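You operate a simulated robot arm through the tools that you are given. There is no shell and no other tool.

The job below is to be done with a simulated robot arm. You get a single attempt, and the scene is never put back.

Task
Seat the gold die in the holder, then tighten its bolts crosswise.
Fine: all four tight, in two pairs: one bolt, then the one diagonally across from it.

The check looks at the end state, three seconds after you hand in, the way a careful person would. Anything else that was tipped, shoved, dropped, spilled or broken makes it a failure.

Robot
A 7-joint arm with a two-finger parallel gripper, fixed in place. Base frame: the origin is at the foot of the arm, x ahead of it, y to its left, z up; the work surface is at about z = 900. Readings come in mm, degrees, newtons and seconds.
Its first joint turns from -166.0 to 166.0 degrees. Payload 4.4 kg.
Tool frame: the origin (TCP) lies between the finger pads and is the grasp point; the fingertips stand 23 mm ahead of it; z points along the fingers, y is the line along which they close. Largest opening 94 mm; finger width 38, thickness 10; the body of the gripper, 54 by 96 mm, starts 39 mm behind the TCP.
Orientation is that of the tool frame in the base frame, as [roll, pitch, yaw] about the fixed x, y, z axes, in that order (R = Rz(yaw) Ry(pitch) Rx(roll)). With the fingers straight down and closing along the base's y, the tool's x points along the base's -x, its y along +y and its z along -z.

Tools
- The arm moves only by the tool jog_arm. Its argument "plan" is text: rows parted by semicolons, each of 7 numbers parted by spaces: the shift along the tool's x, y, z in mm, then the turn, a rotation vector about the tool's x, y, z in rad, then the finger opening in mm, from 0 to 94. In form: x y z wx wy wz claw; .... A call has 1 to 20 rows; each row shifts and turns the commanded pose from where the row before left it, along the tool's axes as they then stand. Rows are played at 5 a second. More than 50 mm and 8.6 degrees between two rows, or a gripper value outside its range, and nothing of the call is played. Where a pose cannot be reached the arm comes as near as it can. A force on the tool above 90 N (or 10 N above the force at the start of the call, whichever is more), or a blocked arm, ends the call early, and 0.2 s more pass. The fingers move at their own pace (about 72 mm/s each) and stop on an object; they squeeze with about 33 N. The grip force told is the motor's: it shows also when the fingers shut on nothing. Time passes only in rows, and 0.2 s behind the last, so rows that do not move let the fingers close. It gives the time, the measured TCP pose, the force on the tool (base axes), the opening and the grip force at its end, in the units of the frame above (readings bear some noise), with the torque about the TCP (base axes, N m) and any sound that the robot's microphone picked up, and new pictures: "pictures" is both (left out), scene, wrist or none.
- Cameras (640 x 400 px; columns grow to the right, rows downward): "scene" is fixed at [49.4, 500.3, 1716.4]; the picture's right is [-0.04, -1.00, 0.00], its down [-0.55, 0.02, -0.83] and it looks along [0.83, -0.03, -0.55] (base axes); focal length 319 px, centre (320, 200). "wrist" rides on the gripper at [86, 16, -74] in the tool frame; the picture's right is [-0.18, 0.98, 0.00], its down [-0.58, -0.11, -0.81] and it looks along [-0.79, -0.15, 0.59] (tool axes); focal length 243 px, centre (320, 200). There is no depth. A picture from a camera that has moved, and an enlarged one, comes with that camera's place and axes in the base frame and with its lens.
- inspect(camera, box): a new picture of the part [left, top, right, bottom] of that camera's present view, enlarged. It takes no simulated time.
- hand_in(): hands the job in; it is judged then, once.

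Nothing tells you positions but the pictures and the camera data. Unless the task says otherwise, let go and move clear before handing in.

The tools are called after ">>>" as a command line: name --argument value ..., lists and objects as JSON in quotes. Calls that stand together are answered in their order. jog_arm: Moves the arm, as the interface text tells. Its arguments: {"type":"object","properties":{"plan":{"type":"string"},"pictures":{"type":"string","enum":["both","scene","wrist","none"]}},"required":["plan"]} The other tools are called the same way: inspect (camera, box) takes an enlarged picture of a part of a camera's view; hand_in () hands the job in.

At the start:

```text
t: 0.0
eef_pos: [556.3, 336.1, 1392.6]
tcp_rot: [-179.9, 0.0, -179.9]
wrist_force: [0.4, 0.3, -0.9]
wrist_torque: [-0.01, -0.02, 0.02]
finger_gap: 93.9
grip_force: 0.1
```

scene: 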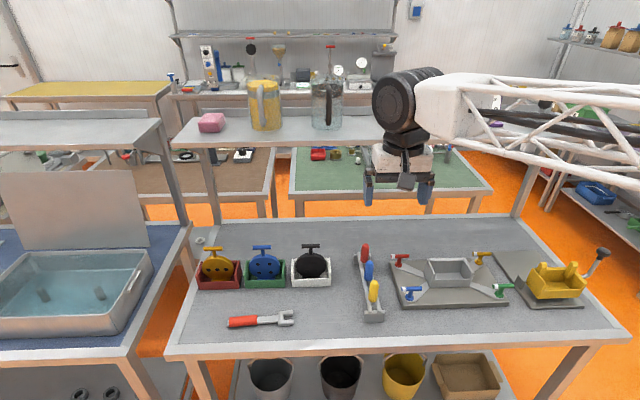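
wrist: 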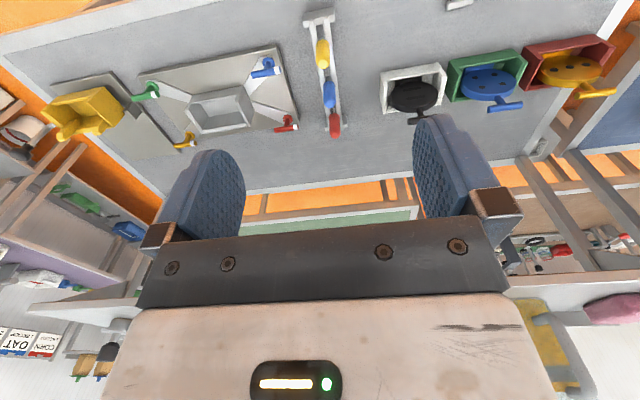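

I see a bench with three coloured dies/pucks in trays, a rack of tools, a holder plate with four coloured bolts, and a yellow/gold block on the right. I'll look closer before moving.

>>> inspect --camera "scene" --box '[380, 230, 620, 330]'

>>> inspect --camera "scene" --box '[180, 230, 400, 340]'

>>> inspect --camera "wrist" --box '[20, 30, 340, 180]'

>>> inspect --camera "wrist" --box '[280, 0, 640, 150]'

```text
2.67 times, centred on (500, 280) of scene
camera zoom: at [49.4, 500.3, 1716.4], right [-0.04, -1.0, 0.0], down [-0.55, 0.02, -0.83], along [0.83, -0.03, -0.55], focal length 850 px, centre (-160, -13)
```

zoom: 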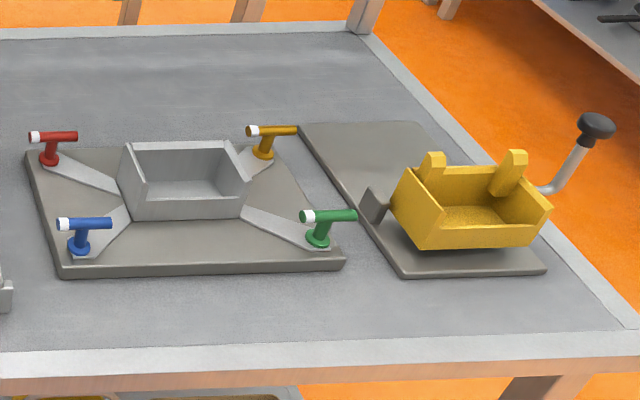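

```text
2.91 times, centred on (290, 285) of scene
camera zoom: at [49.4, 500.3, 1716.4], right [-0.04, -1.0, 0.0], down [-0.55, 0.02, -0.83], along [0.83, -0.03, -0.55], focal length 928 px, centre (407, -47)
```

zoom: 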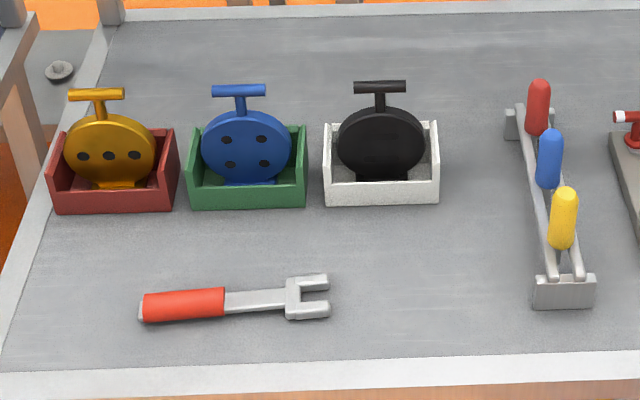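

```text
2.00 times, centred on (180, 105) of wrist
camera zoom: at [470.0, 351.6, 1467.0], right [0.18, 0.98, 0.0], down [0.58, -0.11, 0.81], along [0.79, -0.15, -0.59], focal length 485 px, centre (600, 390)
```

zoom: 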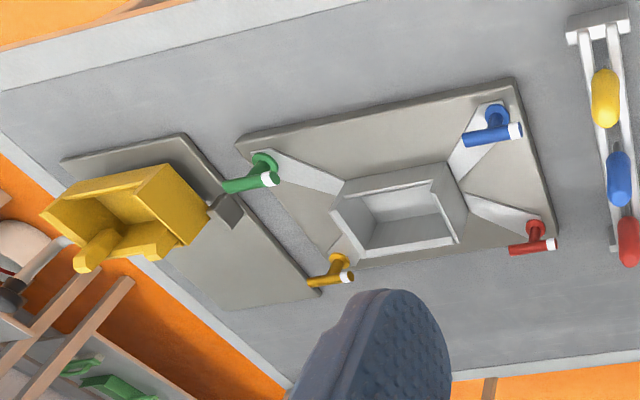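

```text
1.78 times, centred on (460, 75) of wrist
camera zoom: at [470.0, 351.6, 1467.0], right [0.18, 0.98, 0.0], down [0.58, -0.11, 0.81], along [0.79, -0.15, -0.59], focal length 431 px, centre (71, 422)
```

zoom: 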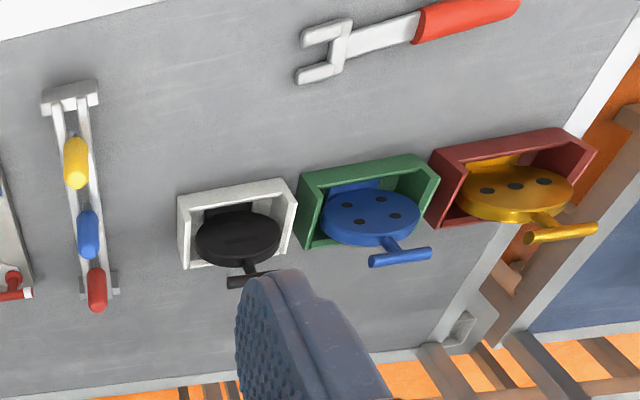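

The gold die is a three-hole disc with a T-handle, standing in the red tray at about (804, 806), with its bar at z≈1041. The holder box is at about (785, 45) with four bolts around it. I'll move towards the dies to get a better view and test how far the arm reaches.

>>> jog_arm --plan "-8 38 10 0 0 0 90; -8 38 10 0 0 0 90; -8 38 10 0 0 0 90; -8 38 10 0 0 0 90; -8 38 10 0 0 0 90; -8 38 10 0 0 0 90; -8 38 10 0 0 0 90; -8 38 10 0 0 0 90; 0 0 0 0 0 0 90"

```text
t: 2.0
eef_pos: [620.0, 639.3, 1312.9]
tcp_rot: [180.0, -0.1, 179.9]
wrist_force: [-0.5, 0.5, -0.4]
wrist_torque: [-0.02, 0.03, -0.01]
finger_gap: 90.0
grip_force: 0.0
camera wrist: at [534.3, 655.4, 1386.6], right [0.18, 0.98, 0.0], down [0.58, -0.11, 0.81], along [0.79, -0.15, -0.59], focal length 243 px, centre (320, 200)
```

scene: 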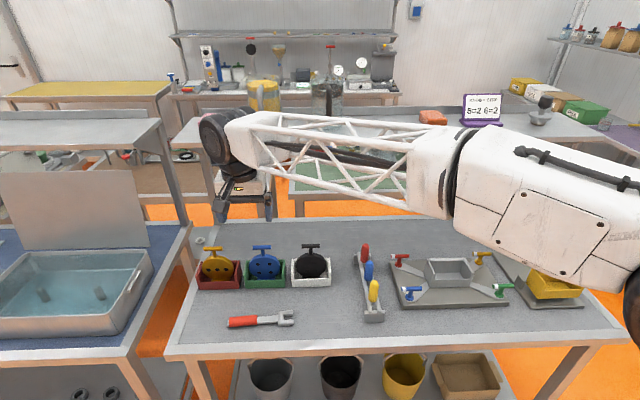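
wrist: 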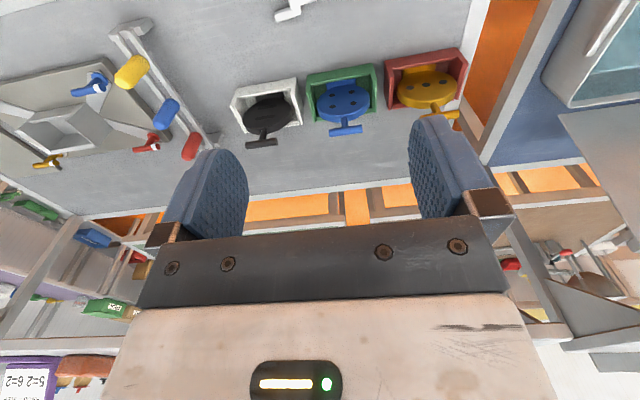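

The reach is fine so far. Next I'll look at the dies, the holder and the small sign on the back bench.

>>> inspect --camera "scene" --box '[440, 70, 600, 170]'

>>> inspect --camera "wrist" --box '[220, 40, 480, 160]'

>>> inspect --camera "wrist" --box '[0, 50, 220, 180]'

>>> inspect --camera "scene" --box '[180, 235, 350, 335]'

>>> inspect --camera "scene" --box '[380, 240, 520, 320]'

```text
4.00 times, centred on (520, 120) of scene
camera zoom: at [49.4, 500.3, 1716.4], right [-0.04, -1.0, 0.0], down [-0.55, 0.02, -0.83], along [0.83, -0.03, -0.55], focal length 1276 px, centre (-480, 520)
```

zoom: 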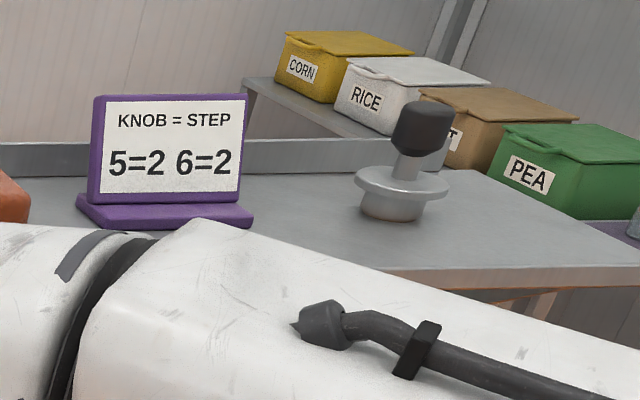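

```text
2.46 times, centred on (350, 100) of wrist
camera zoom: at [534.3, 655.4, 1386.6], right [0.18, 0.98, 0.0], down [0.58, -0.11, 0.81], along [0.79, -0.15, -0.59], focal length 597 px, centre (246, 446)
```

zoom: 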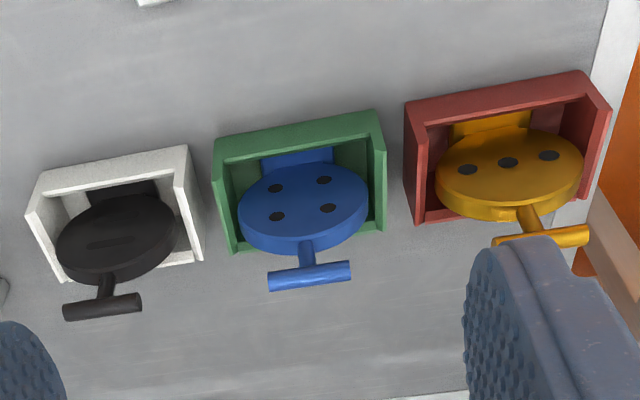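

```text
2.91 times, centred on (110, 115) of wrist
camera zoom: at [534.3, 655.4, 1386.6], right [0.18, 0.98, 0.0], down [0.58, -0.11, 0.81], along [0.79, -0.15, -0.59], focal length 706 px, centre (931, 447)
```

zoom: 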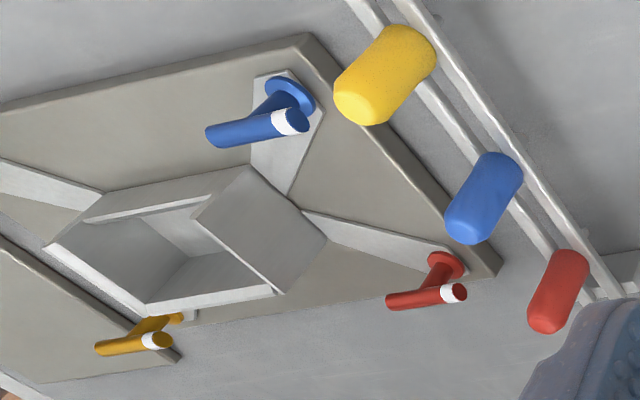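

```text
3.76 times, centred on (265, 285) of scene
camera zoom: at [49.4, 500.3, 1716.4], right [-0.04, -1.0, 0.0], down [-0.55, 0.02, -0.83], along [0.83, -0.03, -0.55], focal length 1201 px, centre (527, -120)
```

zoom: 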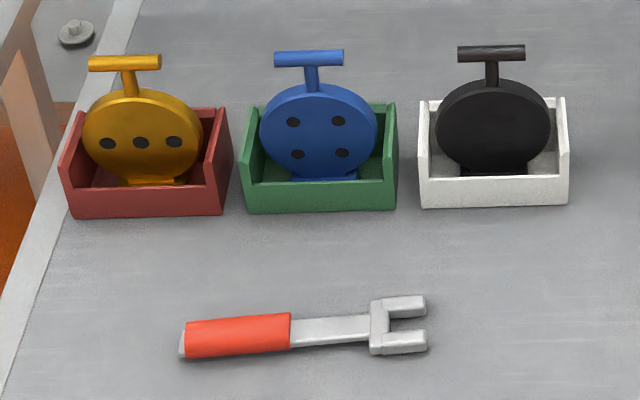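

```text
4.57 times, centred on (450, 280) of scene
camera zoom: at [49.4, 500.3, 1716.4], right [-0.04, -1.0, 0.0], down [-0.55, 0.02, -0.83], along [0.83, -0.03, -0.55], focal length 1458 px, centre (-274, -166)
```

zoom: 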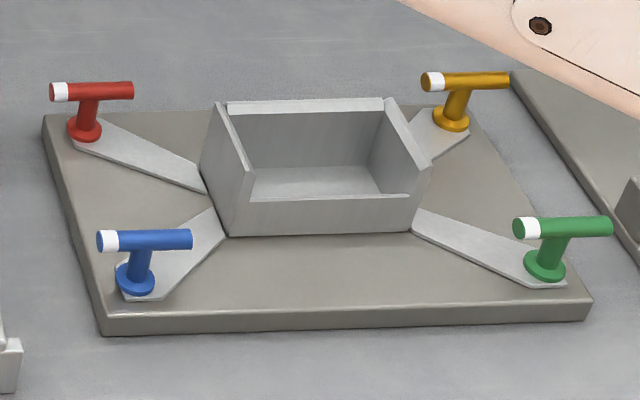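

The gold die stands upright in the red tray, with its T-bar running along y and about 60 mm long. The spot is far out, so I'll tilt the tool forward for extra reach and grip the bar by its ends.

>>> jog_arm --plan "0 0 0 0 -0.131 0 90; 0 0 0 0 -0.131 0 90; 0 0 0 0 -0.131 0 90; 0 0 0 0 -0.131 0 90; 0 0 0 0 -0.131 0 90; 0 0 0 0 -0.131 0 90; 0 0 0 0 0 0 94"

```text
t: 3.6
eef_pos: [621.3, 640.8, 1313.0]
tcp_rot: [180.0, 45.0, 179.9]
wrist_force: [0.3, -0.6, 0.2]
wrist_torque: [0.01, -0.01, 0.01]
finger_gap: 94.1
grip_force: 0.1
camera wrist: at [506.5, 655.5, 1303.6], right [0.13, 0.98, 0.13], down [-0.16, -0.11, 0.98], along [0.98, -0.15, 0.14], focal length 243 px, centre (320, 200)
```

scene: 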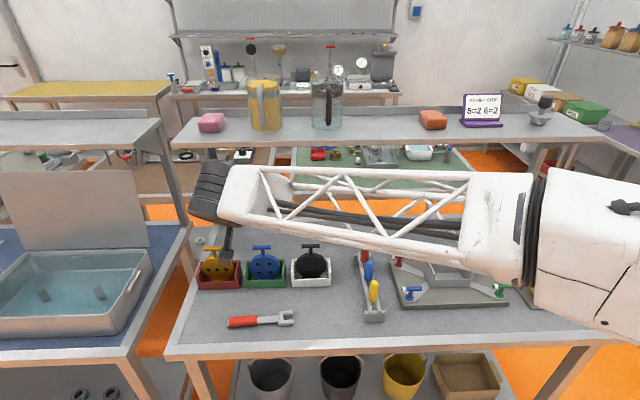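
wrist: 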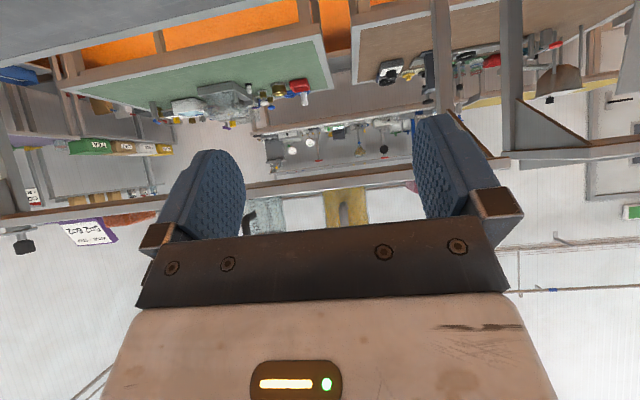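

The tilt worked. Now I'll move toward a pre-grasp point in front of and above the gold bar to test reach.

>>> jog_arm --plan "7.5 20.7 25.5 0 0 0 94; 7.5 20.7 25.5 0 0 0 94; 7.5 20.7 25.5 0 0 0 94; 7.5 20.7 25.5 0 0 0 94; 7.5 20.7 25.5 0 0 0 94; 7.5 20.7 25.5 0 0 0 94; 7.5 20.7 25.5 0 0 0 94; 0 20.7 0 0 0 0 94; 0 0 0 0 0 0 94"

```text
t: 5.6
eef_pos: [709.4, 805.4, 1150.1]
tcp_rot: [-180.0, 45.0, -180.0]
wrist_force: [0.1, 0.1, -0.3]
wrist_torque: [-0.02, 0.01, 0.02]
finger_gap: 93.8
grip_force: 0.1
camera wrist: at [596.2, 821.5, 1140.2], right [0.13, 0.98, 0.13], down [-0.16, -0.11, 0.98], along [0.98, -0.15, 0.14], focal length 243 px, centre (320, 200)
```

scene: 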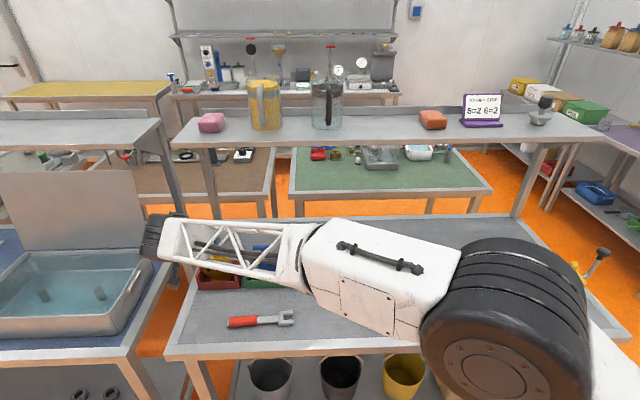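
wrist: 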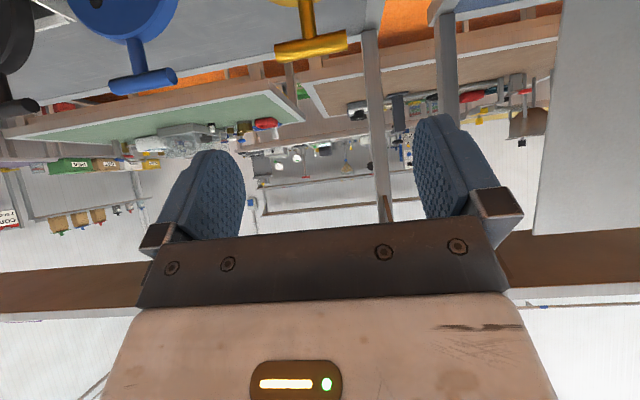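

The reach is fine here. The wrist view puts the bar centre near (808, 799, 1043), so I'll move closer along the tool axis and check again.

>>> jog_arm --plan "1.7 -1.5 23 0 0 0 94; 1.7 -1.5 23 0 0 0 94; 1.7 -1.5 23 0 0 0 94; 1.7 -1.5 23 0 0 0 94; 0 0 0 0 0 0 94"

>>> inspect --camera "wrist" --box '[180, 0, 480, 240]'

```text
t: 6.8
eef_pos: [770.4, 800.1, 1080.6]
tcp_rot: [180.0, 45.1, 180.0]
wrist_force: [0.5, 0.6, 0.3]
wrist_torque: [0.0, 0.0, 0.04]
finger_gap: 94.1
grip_force: 0.1
camera wrist: at [657.1, 814.6, 1071.0], right [0.13, 0.98, 0.13], down [-0.16, -0.11, 0.98], along [0.98, -0.15, 0.14], focal length 243 px, centre (320, 200)
```

scene: 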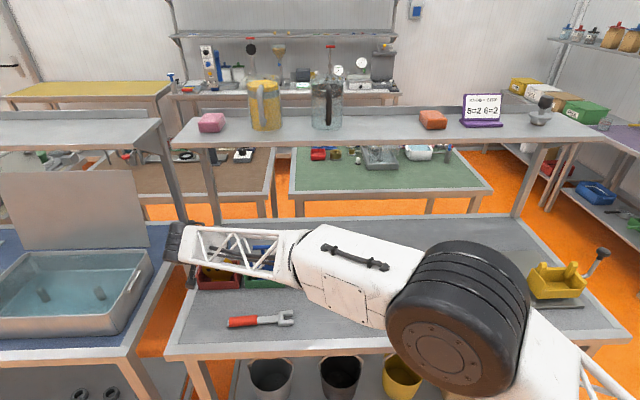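
wrist: 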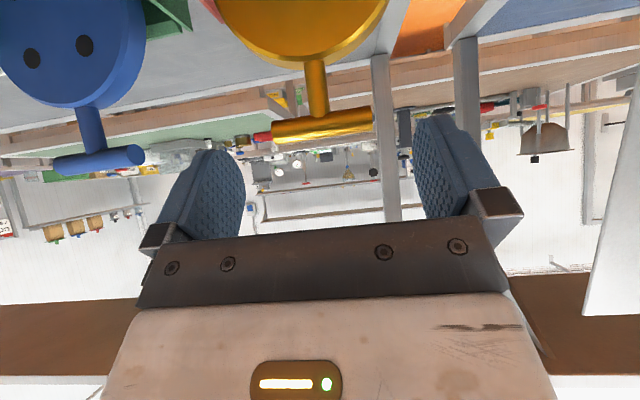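

```text
1.67 times, centred on (330, 120) of wrist
camera zoom: at [657.1, 814.6, 1071.0], right [0.13, 0.98, 0.13], down [-0.16, -0.11, 0.98], along [0.98, -0.15, 0.14], focal length 404 px, centre (303, 333)
```

zoom: 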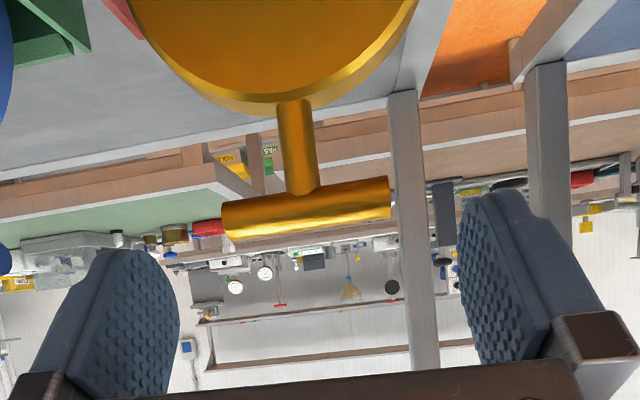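

The bar is centred between the fingers. I'll advance 48 mm along the tool axis so the bar sits at the TCP, then check before closing.

>>> jog_arm --plan "0 0 16 0 0 0 94; 0 -0.5 16 0 0 0 94; 0 0 16 0 0 0 94; 0 0 0 0 0 0 94"

>>> inspect --camera "wrist" --box '[180, 0, 480, 240]'

```text
t: 7.8
eef_pos: [804.5, 798.7, 1045.0]
tcp_rot: [179.9, 45.1, 179.9]
wrist_force: [0.2, 0.2, -0.3]
wrist_torque: [0.0, 0.0, 0.0]
finger_gap: 93.8
grip_force: 0.1
camera wrist: at [690.6, 814.0, 1037.4], right [0.13, 0.98, 0.13], down [-0.16, -0.11, 0.98], along [0.98, -0.15, 0.14], focal length 243 px, centre (320, 200)
```

scene: 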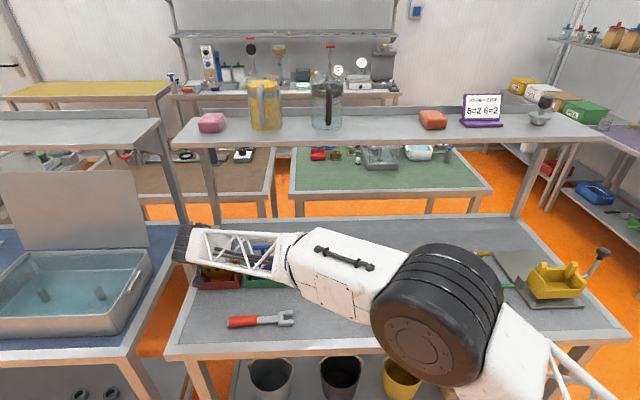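
wrist: 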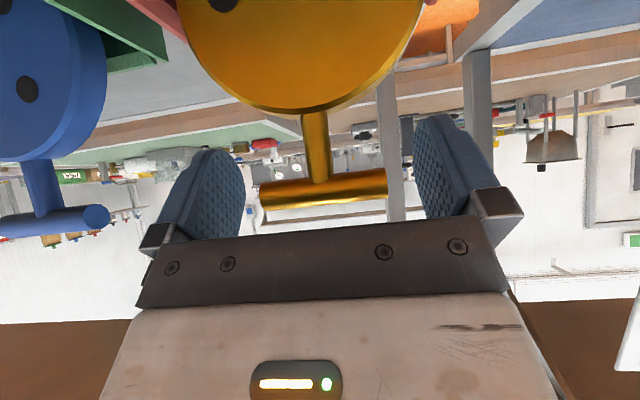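

```text
1.67 times, centred on (330, 120) of wrist
camera zoom: at [690.6, 814.0, 1037.4], right [0.13, 0.98, 0.13], down [-0.16, -0.11, 0.98], along [0.98, -0.15, 0.14], focal length 404 px, centre (303, 333)
```

zoom: 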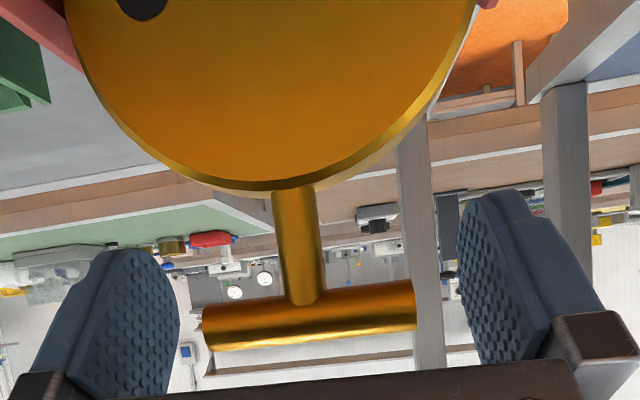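

The bar is almost exactly at the TCP, about 3 mm higher and 1.5 mm to the left. I'll correct that and close the fingers.

>>> jog_arm --plan "-2 1.5 -2 0 0 0 94; 0 0 0 0 0 0 74; 0 0 0 0 0 0 66; 0 0 0 0 0 0 50; 0 0 0 0 0 0 50; 0 0 0 0 0 0 50; 0 0 0 0 0 0 50"

>>> inspect --camera "wrist" --box '[180, 0, 480, 240]'

```text
t: 9.4
eef_pos: [802.9, 799.6, 1049.1]
tcp_rot: [180.0, 45.1, 180.0]
wrist_force: [-0.4, -0.8, 1.4]
wrist_torque: [0.12, 0.04, 0.01]
finger_gap: 69.7
grip_force: 33.1
camera wrist: at [690.1, 815.8, 1040.3], right [0.13, 0.98, 0.13], down [-0.16, -0.11, 0.98], along [0.98, -0.15, 0.14], focal length 243 px, centre (320, 200)
```

scene: 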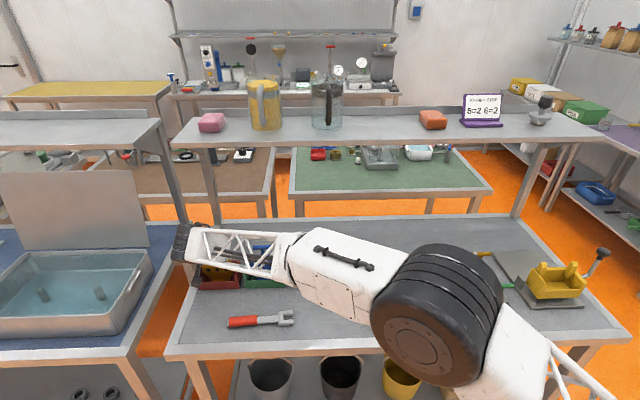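
wrist: 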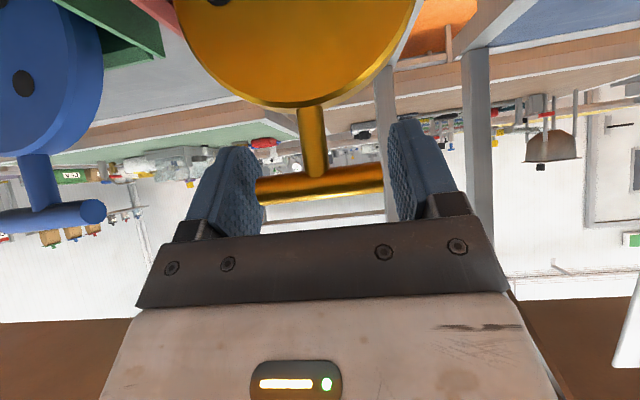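

```text
1.67 times, centred on (330, 120) of wrist
camera zoom: at [690.1, 815.8, 1040.3], right [0.13, 0.98, 0.13], down [-0.16, -0.11, 0.98], along [0.98, -0.15, 0.14], focal length 404 px, centre (303, 333)
```

zoom: 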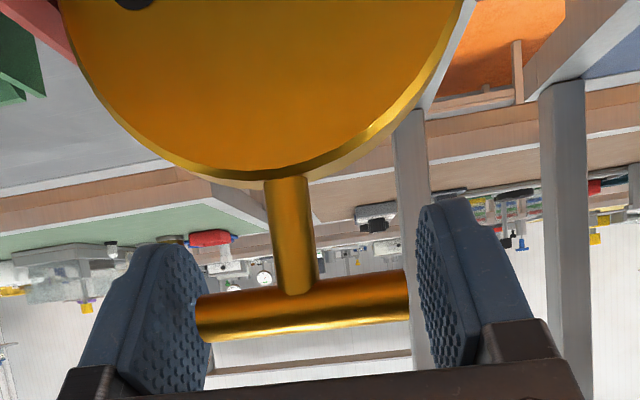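

The fingers stopped at 69.7 mm with 33 N, while the bar looks slightly shorter. I'll zoom in on the contact before lifting.

>>> inspect --camera "wrist" --box '[220, 110, 360, 200]'

>>> inspect --camera "wrist" --box '[340, 110, 480, 200]'

>>> inspect --camera "scene" --box '[170, 215, 290, 300]'

```text
4.44 times, centred on (290, 155) of wrist
camera zoom: at [690.1, 815.8, 1040.3], right [0.13, 0.98, 0.13], down [-0.16, -0.11, 0.98], along [0.98, -0.15, 0.14], focal length 1078 px, centre (453, 400)
```

zoom: 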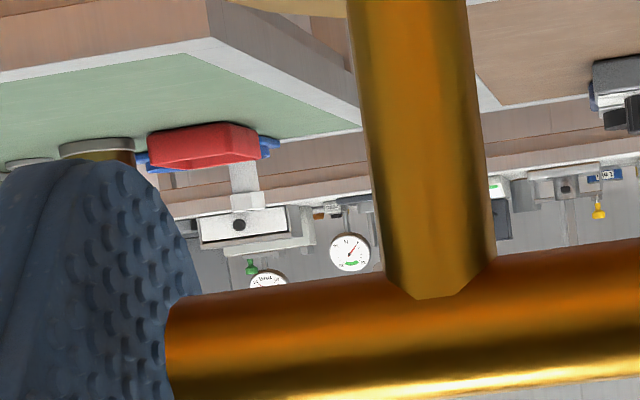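

```text
4.44 times, centred on (410, 155) of wrist
camera zoom: at [690.1, 815.8, 1040.3], right [0.13, 0.98, 0.13], down [-0.16, -0.11, 0.98], along [0.98, -0.15, 0.14], focal length 1078 px, centre (-80, 400)
```

zoom: 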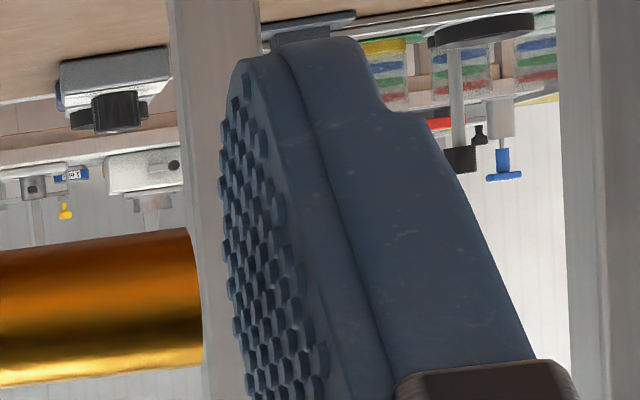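

```text
4.71 times, centred on (230, 258) of scene
camera zoom: at [49.4, 500.3, 1716.4], right [-0.04, -1.0, 0.0], down [-0.55, 0.02, -0.83], along [0.83, -0.03, -0.55], focal length 1501 px, centre (744, -71)
```

zoom: 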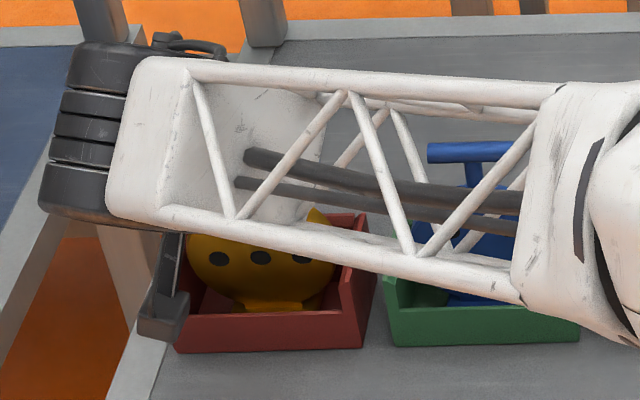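

The pads appear to stop about 6 mm short of the bar ends on each side, so the fingertips may be squeezing something lower down. I'll open, rise 10 mm and re-grip to see whether the gap changes.

>>> jog_arm --plan "0 0 0 0 0 0 90; 0 0 0 0 0 0 90; -7 0.5 -7 0 0 0 90; 0 0 0 0 0 0 74; 0 0 0 0 0 0 50; 0 0 0 0 0 0 50; 0 0 0 0 0 0 50; 0 0 0 0 0 0 50" --pictures "wrist"

>>> inspect --camera "wrist" --box '[220, 90, 440, 230]'

```text
t: 11.2
eef_pos: [804.2, 800.9, 1060.1]
tcp_rot: [179.9, 45.2, -179.9]
wrist_force: [1.1, -0.7, 1.0]
wrist_torque: [0.17, -0.07, -0.01]
finger_gap: 69.4
grip_force: 33.0
camera wrist: at [690.2, 816.5, 1050.2], right [0.13, 0.98, 0.13], down [-0.16, -0.11, 0.98], along [0.98, -0.15, 0.14], focal length 243 px, centre (320, 200)
```

wrist: 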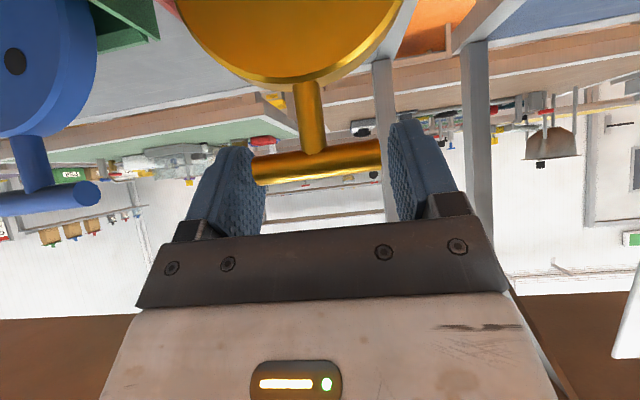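

```text
2.86 times, centred on (330, 160) of wrist
camera zoom: at [690.2, 816.5, 1050.2], right [0.13, 0.98, 0.13], down [-0.16, -0.11, 0.98], along [0.98, -0.15, 0.14], focal length 693 px, centre (291, 314)
```

zoom: 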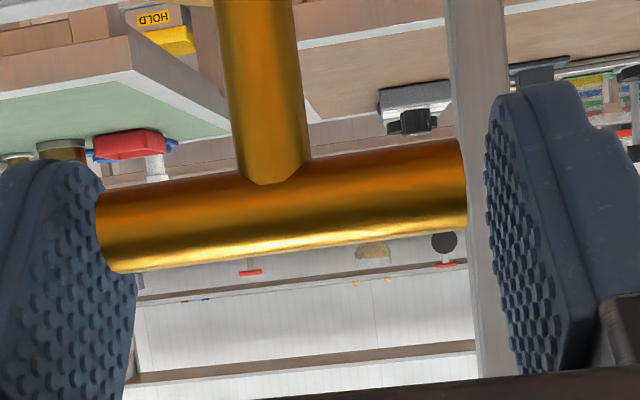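

The gap is the same at both heights, so the bar's real contact length is about 69.5 mm and the grip is on the bar ends. I'll re-centre on the bar, grip, and lift slightly to test the hold.

>>> jog_arm --plan "0 0 0 0 0 0 84; 0 0 0 0 0 0 84; 9 -0.5 4 0 0 0 84; 0 0 0 0 0 0 74; 0 0 0 0 0 0 50; 0 0 0 0 0 0 50; 0 0 0 0 0 0 50; -1.5 0 -1.5 0 0 0 50; -2.5 0 -2.5 0 0 0 50; -3.5 0 -3.5 0 0 0 50; -3.5 0 -3.5 0 0 0 50; -2 0 -2 0 0 0 50; 0 0 0 0 0 0 50"

>>> inspect --camera "wrist" --box '[180, 0, 480, 240]'

>>> inspect --camera "scene" --box '[150, 215, 290, 310]'

```text
t: 14.0
eef_pos: [800.1, 800.8, 1066.8]
tcp_rot: [180.0, 45.0, 179.9]
wrist_force: [-0.3, 0.3, -4.7]
wrist_torque: [0.0, -0.04, -0.02]
finger_gap: 69.2
grip_force: 33.2
camera wrist: at [686.5, 816.1, 1058.6], right [0.13, 0.98, 0.13], down [-0.16, -0.11, 0.98], along [0.98, -0.15, 0.14], focal length 243 px, centre (320, 200)
```

scene: 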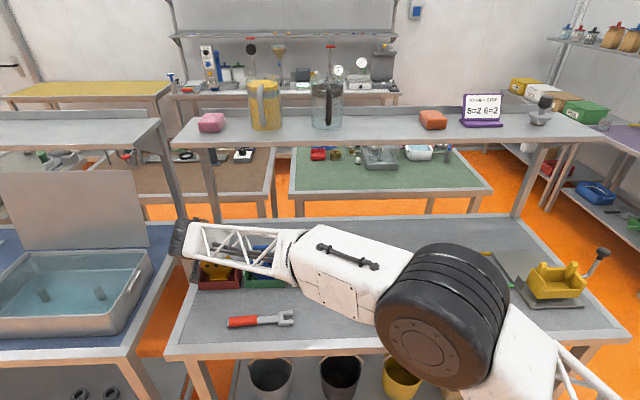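
wrist: 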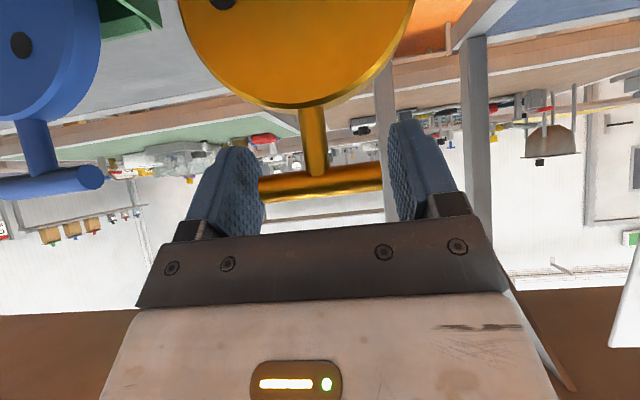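

```text
1.67 times, centred on (330, 120) of wrist
camera zoom: at [686.5, 816.1, 1058.6], right [0.13, 0.98, 0.13], down [-0.16, -0.11, 0.98], along [0.98, -0.15, 0.14], focal length 404 px, centre (303, 333)
```

zoom: 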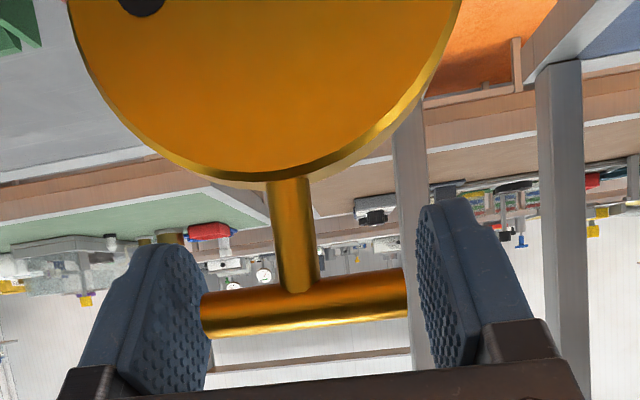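

```text
4.21 times, centred on (220, 262) of scene
camera zoom: at [49.4, 500.3, 1716.4], right [-0.04, -1.0, 0.0], down [-0.55, 0.02, -0.83], along [0.83, -0.03, -0.55], focal length 1343 px, centre (741, -63)
```

zoom: 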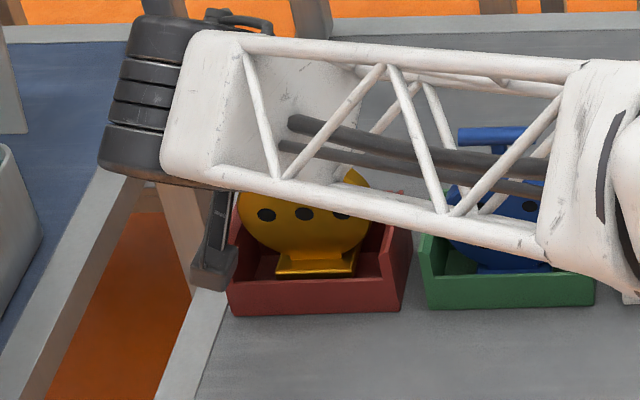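

The die lifts cleanly, weighing about 4.7 N, and hangs upright. I'll keep raising it slowly straight up, watching the reach.

>>> jog_arm --plan "-2 0 -2 0 0 0 50; -5 0 -5 0 0 0 50; -7 0 -7 0 0 0 50; -7 0 -7 0 0 0 50; -7 0 -7 0 0 0 50; -7 0 -7 0 0 0 50; -7 0 -7 0 0 0 50; -7 0 -7 0 0 0 50; -7 0 -7 0 0 0 50; -5 0 -5 0 0 0 50; -2 0 -2 0 0 0 50; 0 0 0 0 0 0 50"

>>> inspect --camera "scene" --box '[150, 200, 310, 310]'

```text
t: 16.6
eef_pos: [799.9, 800.2, 1156.1]
tcp_rot: [-180.0, 44.9, 180.0]
wrist_force: [0.7, 0.0, -5.7]
wrist_torque: [0.02, -0.01, -0.02]
finger_gap: 69.4
grip_force: 32.5
camera wrist: at [686.7, 816.1, 1147.6], right [0.13, 0.98, 0.13], down [-0.16, -0.11, 0.98], along [0.98, -0.15, 0.14], focal length 243 px, centre (320, 200)
```

scene: 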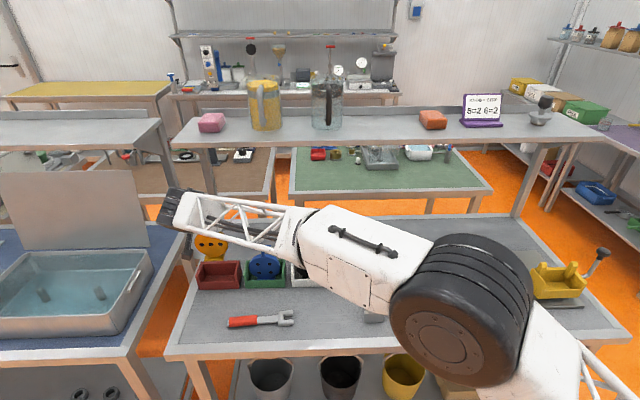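
wrist: 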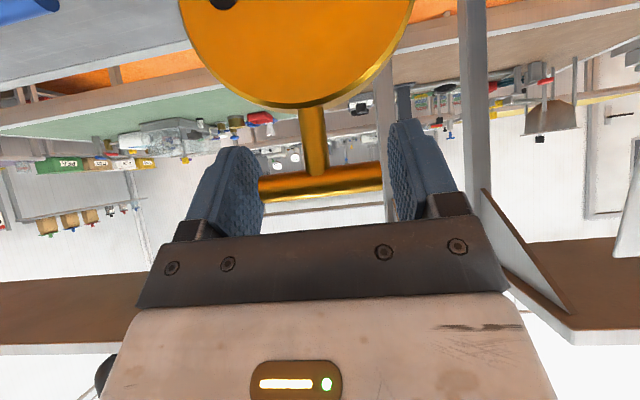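

```text
3.64 times, centred on (230, 255) of scene
camera zoom: at [49.4, 500.3, 1716.4], right [-0.04, -1.0, 0.0], down [-0.55, 0.02, -0.83], along [0.83, -0.03, -0.55], focal length 1160 px, centre (647, 0)
```

zoom: 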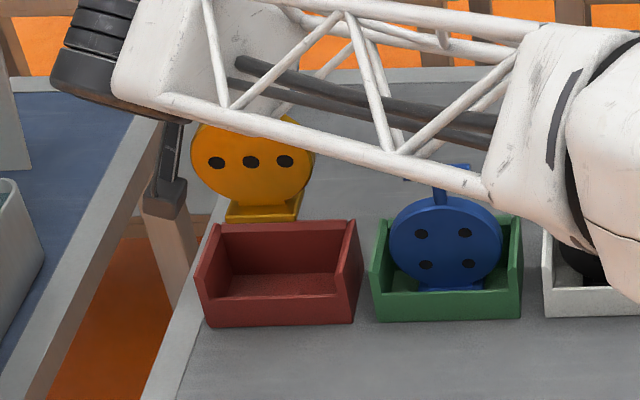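

The die is clear of the tray and still held well. I'll raise it another 80 mm to clear the neighbouring dies.

>>> jog_arm --plan "-2 0 -2 0 0 0 50; -5 0 -5 0 0 0 50; -7 0 -7 0 0 0 50; -7 0 -7 0 0 0 50; -7 0 -7 0 0 0 50; -7 0 -7 0 0 0 50; -7 0 -7 0 0 0 50; -7 0 -7 0 0 0 50; -5 0 -5 0 0 0 50; -2 0 -2 0 0 0 50; 0 0 0 0 0 0 50"

```text
t: 19.0
eef_pos: [800.5, 800.3, 1234.3]
tcp_rot: [-180.0, 45.1, -180.0]
wrist_force: [0.0, -0.6, -5.5]
wrist_torque: [-0.02, -0.01, -0.02]
finger_gap: 69.3
grip_force: 32.8
camera wrist: at [686.7, 816.3, 1226.7], right [0.13, 0.98, 0.13], down [-0.16, -0.11, 0.98], along [0.98, -0.15, 0.14], focal length 243 px, centre (320, 200)
```

scene: 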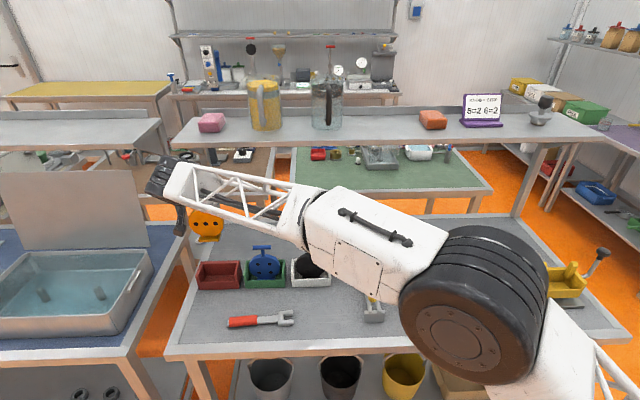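
wrist: 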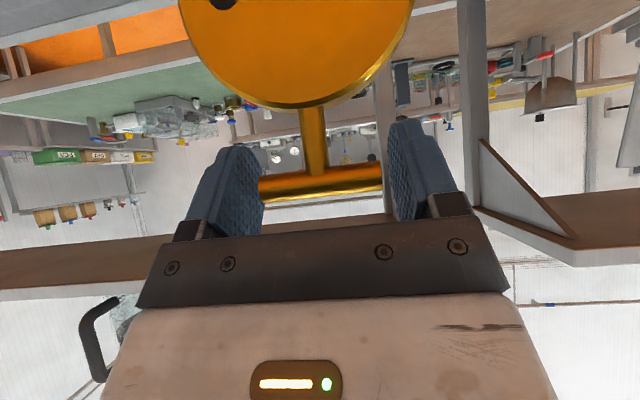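

Clear of everything. Now I'll traverse in −y towards the holder at this height, ramping the speed gently.

>>> jog_arm --plan "0 -8 0 0 0 0 50; 0 -18 0 0 0 0 50; 0 -30 0 0 0 0 50; 0 -30 0 0 0 0 50; 0 -30 0 0 0 0 50; 0 -30 0 0 0 0 50; 0 -30 0 0 0 0 50; 0 -30 0 0 0 0 50; 0 -30 0 0 0 0 50; 0 -30 0 0 0 0 50; 0 -30 0 0 0 0 50; 0 -30 0 0 0 0 50; 0 -30 0 0 0 0 50; 0 -30 0 0 0 0 50; 0 -18 0 0 0 0 50; 0 -8 0 0 0 0 50; 0 0 0 0 0 0 50; 0 0 0 0 0 0 50"

```text
t: 22.8
eef_pos: [801.0, 388.3, 1236.5]
tcp_rot: [180.0, 45.0, 179.9]
wrist_force: [-0.2, -0.3, -4.8]
wrist_torque: [0.01, -0.02, 0.0]
finger_gap: 69.2
grip_force: 32.9
camera wrist: at [686.6, 404.4, 1227.2], right [0.13, 0.98, 0.13], down [-0.16, -0.11, 0.98], along [0.98, -0.15, 0.14], focal length 243 px, centre (320, 200)
```

scene: 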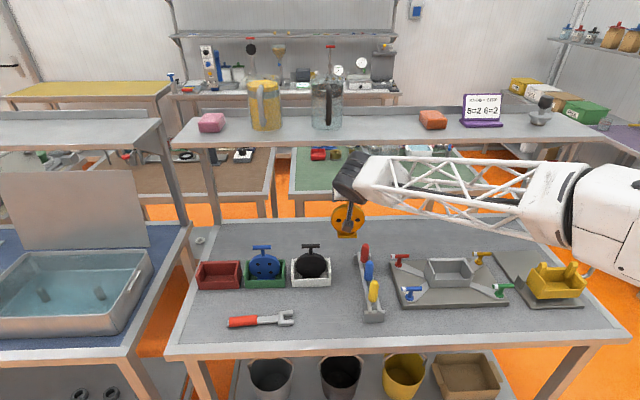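
wrist: 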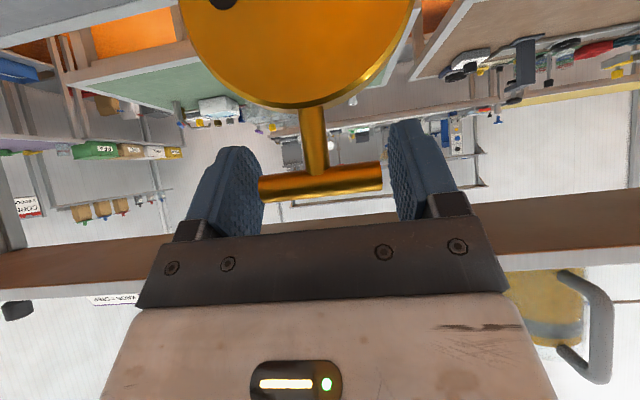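

I'm holding steady midway. I'll zoom on the empty red tray and on the holder to compare their geometry and place the holder accurately.

>>> inspect --camera "scene" --box '[185, 245, 265, 295]'

>>> inspect --camera "scene" --box '[410, 245, 490, 295]'

>>> inspect --camera "scene" --box '[310, 190, 390, 240]'

>>> inspect --camera "scene" --box '[380, 235, 524, 325]'

```text
8.00 times, centred on (225, 270) of scene
camera zoom: at [49.4, 500.3, 1716.4], right [-0.04, -1.0, 0.0], down [-0.55, 0.02, -0.83], along [0.83, -0.03, -0.55], focal length 2551 px, centre (1080, -360)
```

zoom: 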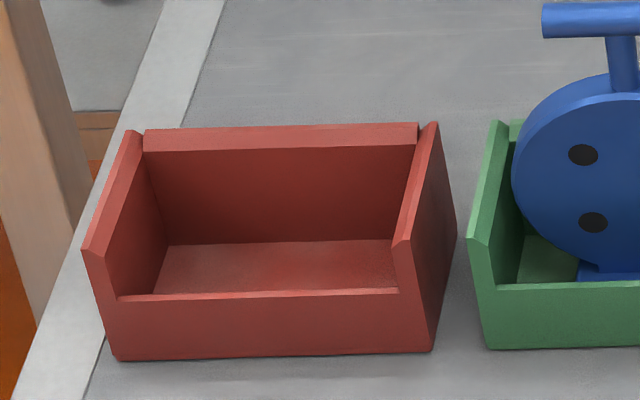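

```text
8.00 times, centred on (450, 270) of scene
camera zoom: at [49.4, 500.3, 1716.4], right [-0.04, -1.0, 0.0], down [-0.55, 0.02, -0.83], along [0.83, -0.03, -0.55], focal length 2551 px, centre (-720, -360)
```

zoom: 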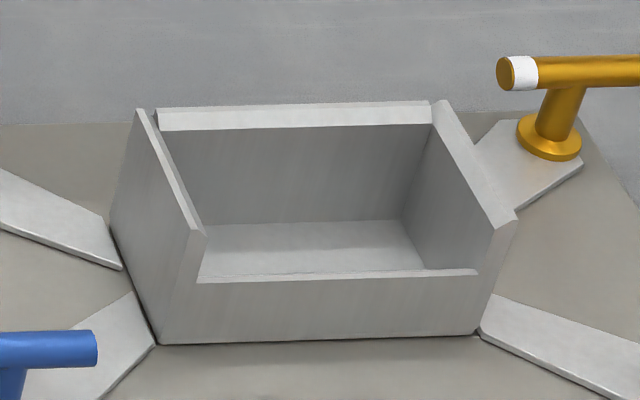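

```text
8.00 times, centred on (350, 215) of scene
camera zoom: at [49.4, 500.3, 1716.4], right [-0.04, -1.0, 0.0], down [-0.55, 0.02, -0.83], along [0.83, -0.03, -0.55], focal length 2551 px, centre (80, 80)
```

zoom: 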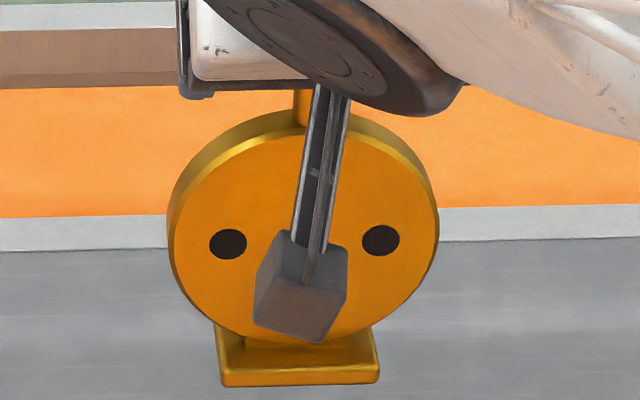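

```text
4.44 times, centred on (452, 280) of scene
camera zoom: at [49.4, 500.3, 1716.4], right [-0.04, -1.0, 0.0], down [-0.55, 0.02, -0.83], along [0.83, -0.03, -0.55], focal length 1417 px, centre (-267, -156)
```

zoom: 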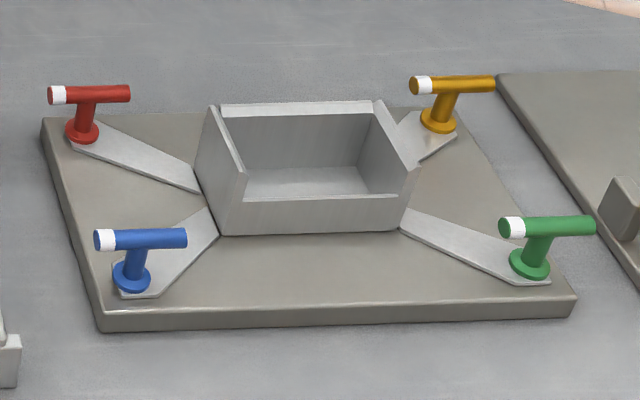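

The camera model fits the known die position well. The holder box comes out as nearly the same size as the red tray, so I'll measure the base plate thickness to fix the holder's height and position.

>>> inspect --camera "scene" --box '[384, 280, 464, 330]'

>>> inspect --camera "scene" --box '[384, 245, 464, 295]'

>>> inspect --camera "scene" --box '[454, 270, 534, 320]'

>>> inspect --camera "scene" --box '[454, 240, 534, 290]'

```text
8.00 times, centred on (424, 305) of scene
camera zoom: at [49.4, 500.3, 1716.4], right [-0.04, -1.0, 0.0], down [-0.55, 0.02, -0.83], along [0.83, -0.03, -0.55], focal length 2551 px, centre (-512, -640)
```

zoom: 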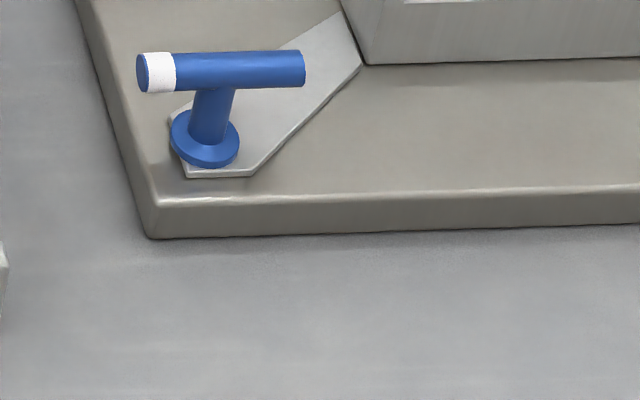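

```text
8.00 times, centred on (424, 270) of scene
camera zoom: at [49.4, 500.3, 1716.4], right [-0.04, -1.0, 0.0], down [-0.55, 0.02, -0.83], along [0.83, -0.03, -0.55], focal length 2551 px, centre (-512, -360)
```

zoom: 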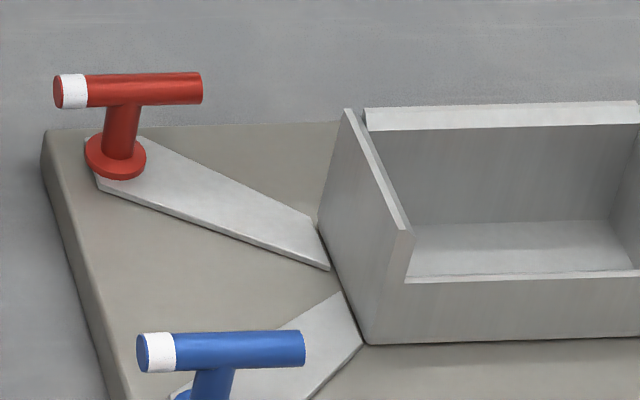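

```text
8.00 times, centred on (494, 295) of scene
camera zoom: at [49.4, 500.3, 1716.4], right [-0.04, -1.0, 0.0], down [-0.55, 0.02, -0.83], along [0.83, -0.03, -0.55], focal length 2551 px, centre (-1072, -560)
```

zoom: 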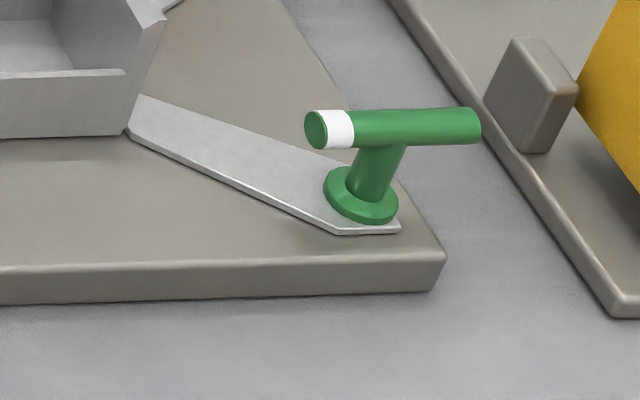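

```text
8.00 times, centred on (494, 265) of scene
camera zoom: at [49.4, 500.3, 1716.4], right [-0.04, -1.0, 0.0], down [-0.55, 0.02, -0.83], along [0.83, -0.03, -0.55], focal length 2551 px, centre (-1072, -320)
```

zoom: 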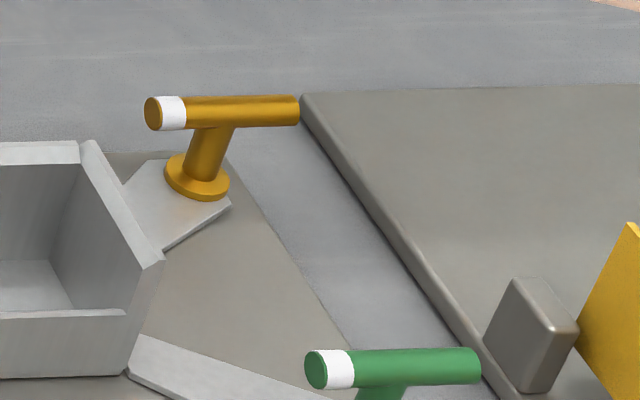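

The plate is about 20 mm thick, and the holder box centre comes out near (763, 58) with side walls up to z≈983. I'll carry the die over it at the same height.

>>> jog_arm --plan "1 -8 -1 0 0 0 50; 2 -18 -2 0 0 0 50; 2.2 -31 -2.2 0 0 0 50; 2.2 -31 -2.2 0 0 0 50; 2.2 -31 -2.2 0 0 0 50; 2.2 -31 -2.2 0 0 0 50; 2.2 -31 -2.2 0 0 0 50; 2.2 -31 -2.2 0 0 0 50; 2.2 -31 -2.2 0 0 0 50; 2.2 -31 -2.2 0 0 0 50; 2.2 -31 -2.2 0 0 0 50; 2 -17 -2 0 0 0 50; 1 -8 -1 0 0 0 50; 0 0 0 0 0 0 50; 0 0 0 0 0 0 50"

```text
t: 26.0
eef_pos: [763.6, 58.2, 1235.3]
tcp_rot: [-180.0, 45.1, -180.0]
wrist_force: [-0.6, 0.2, -5.0]
wrist_torque: [-0.03, 0.04, 0.01]
finger_gap: 68.9
grip_force: 33.2
camera wrist: at [649.8, 73.9, 1226.9], right [0.13, 0.98, 0.13], down [-0.16, -0.11, 0.98], along [0.98, -0.15, 0.14], focal length 243 px, centre (320, 200)
```

scene: 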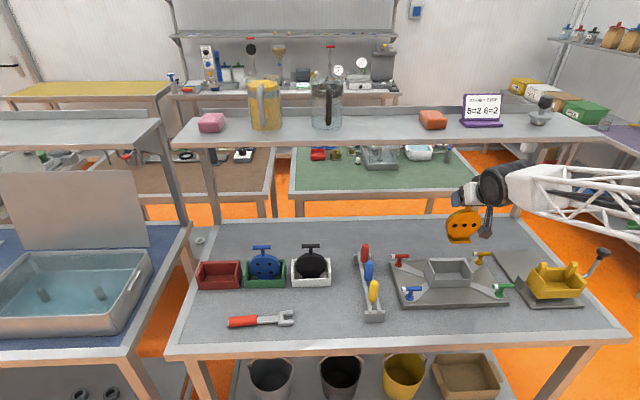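
wrist: 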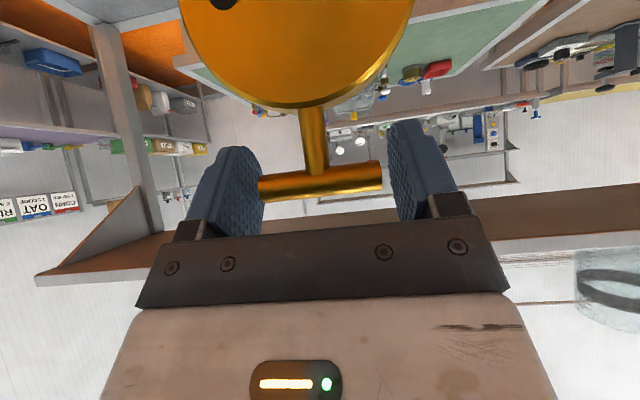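

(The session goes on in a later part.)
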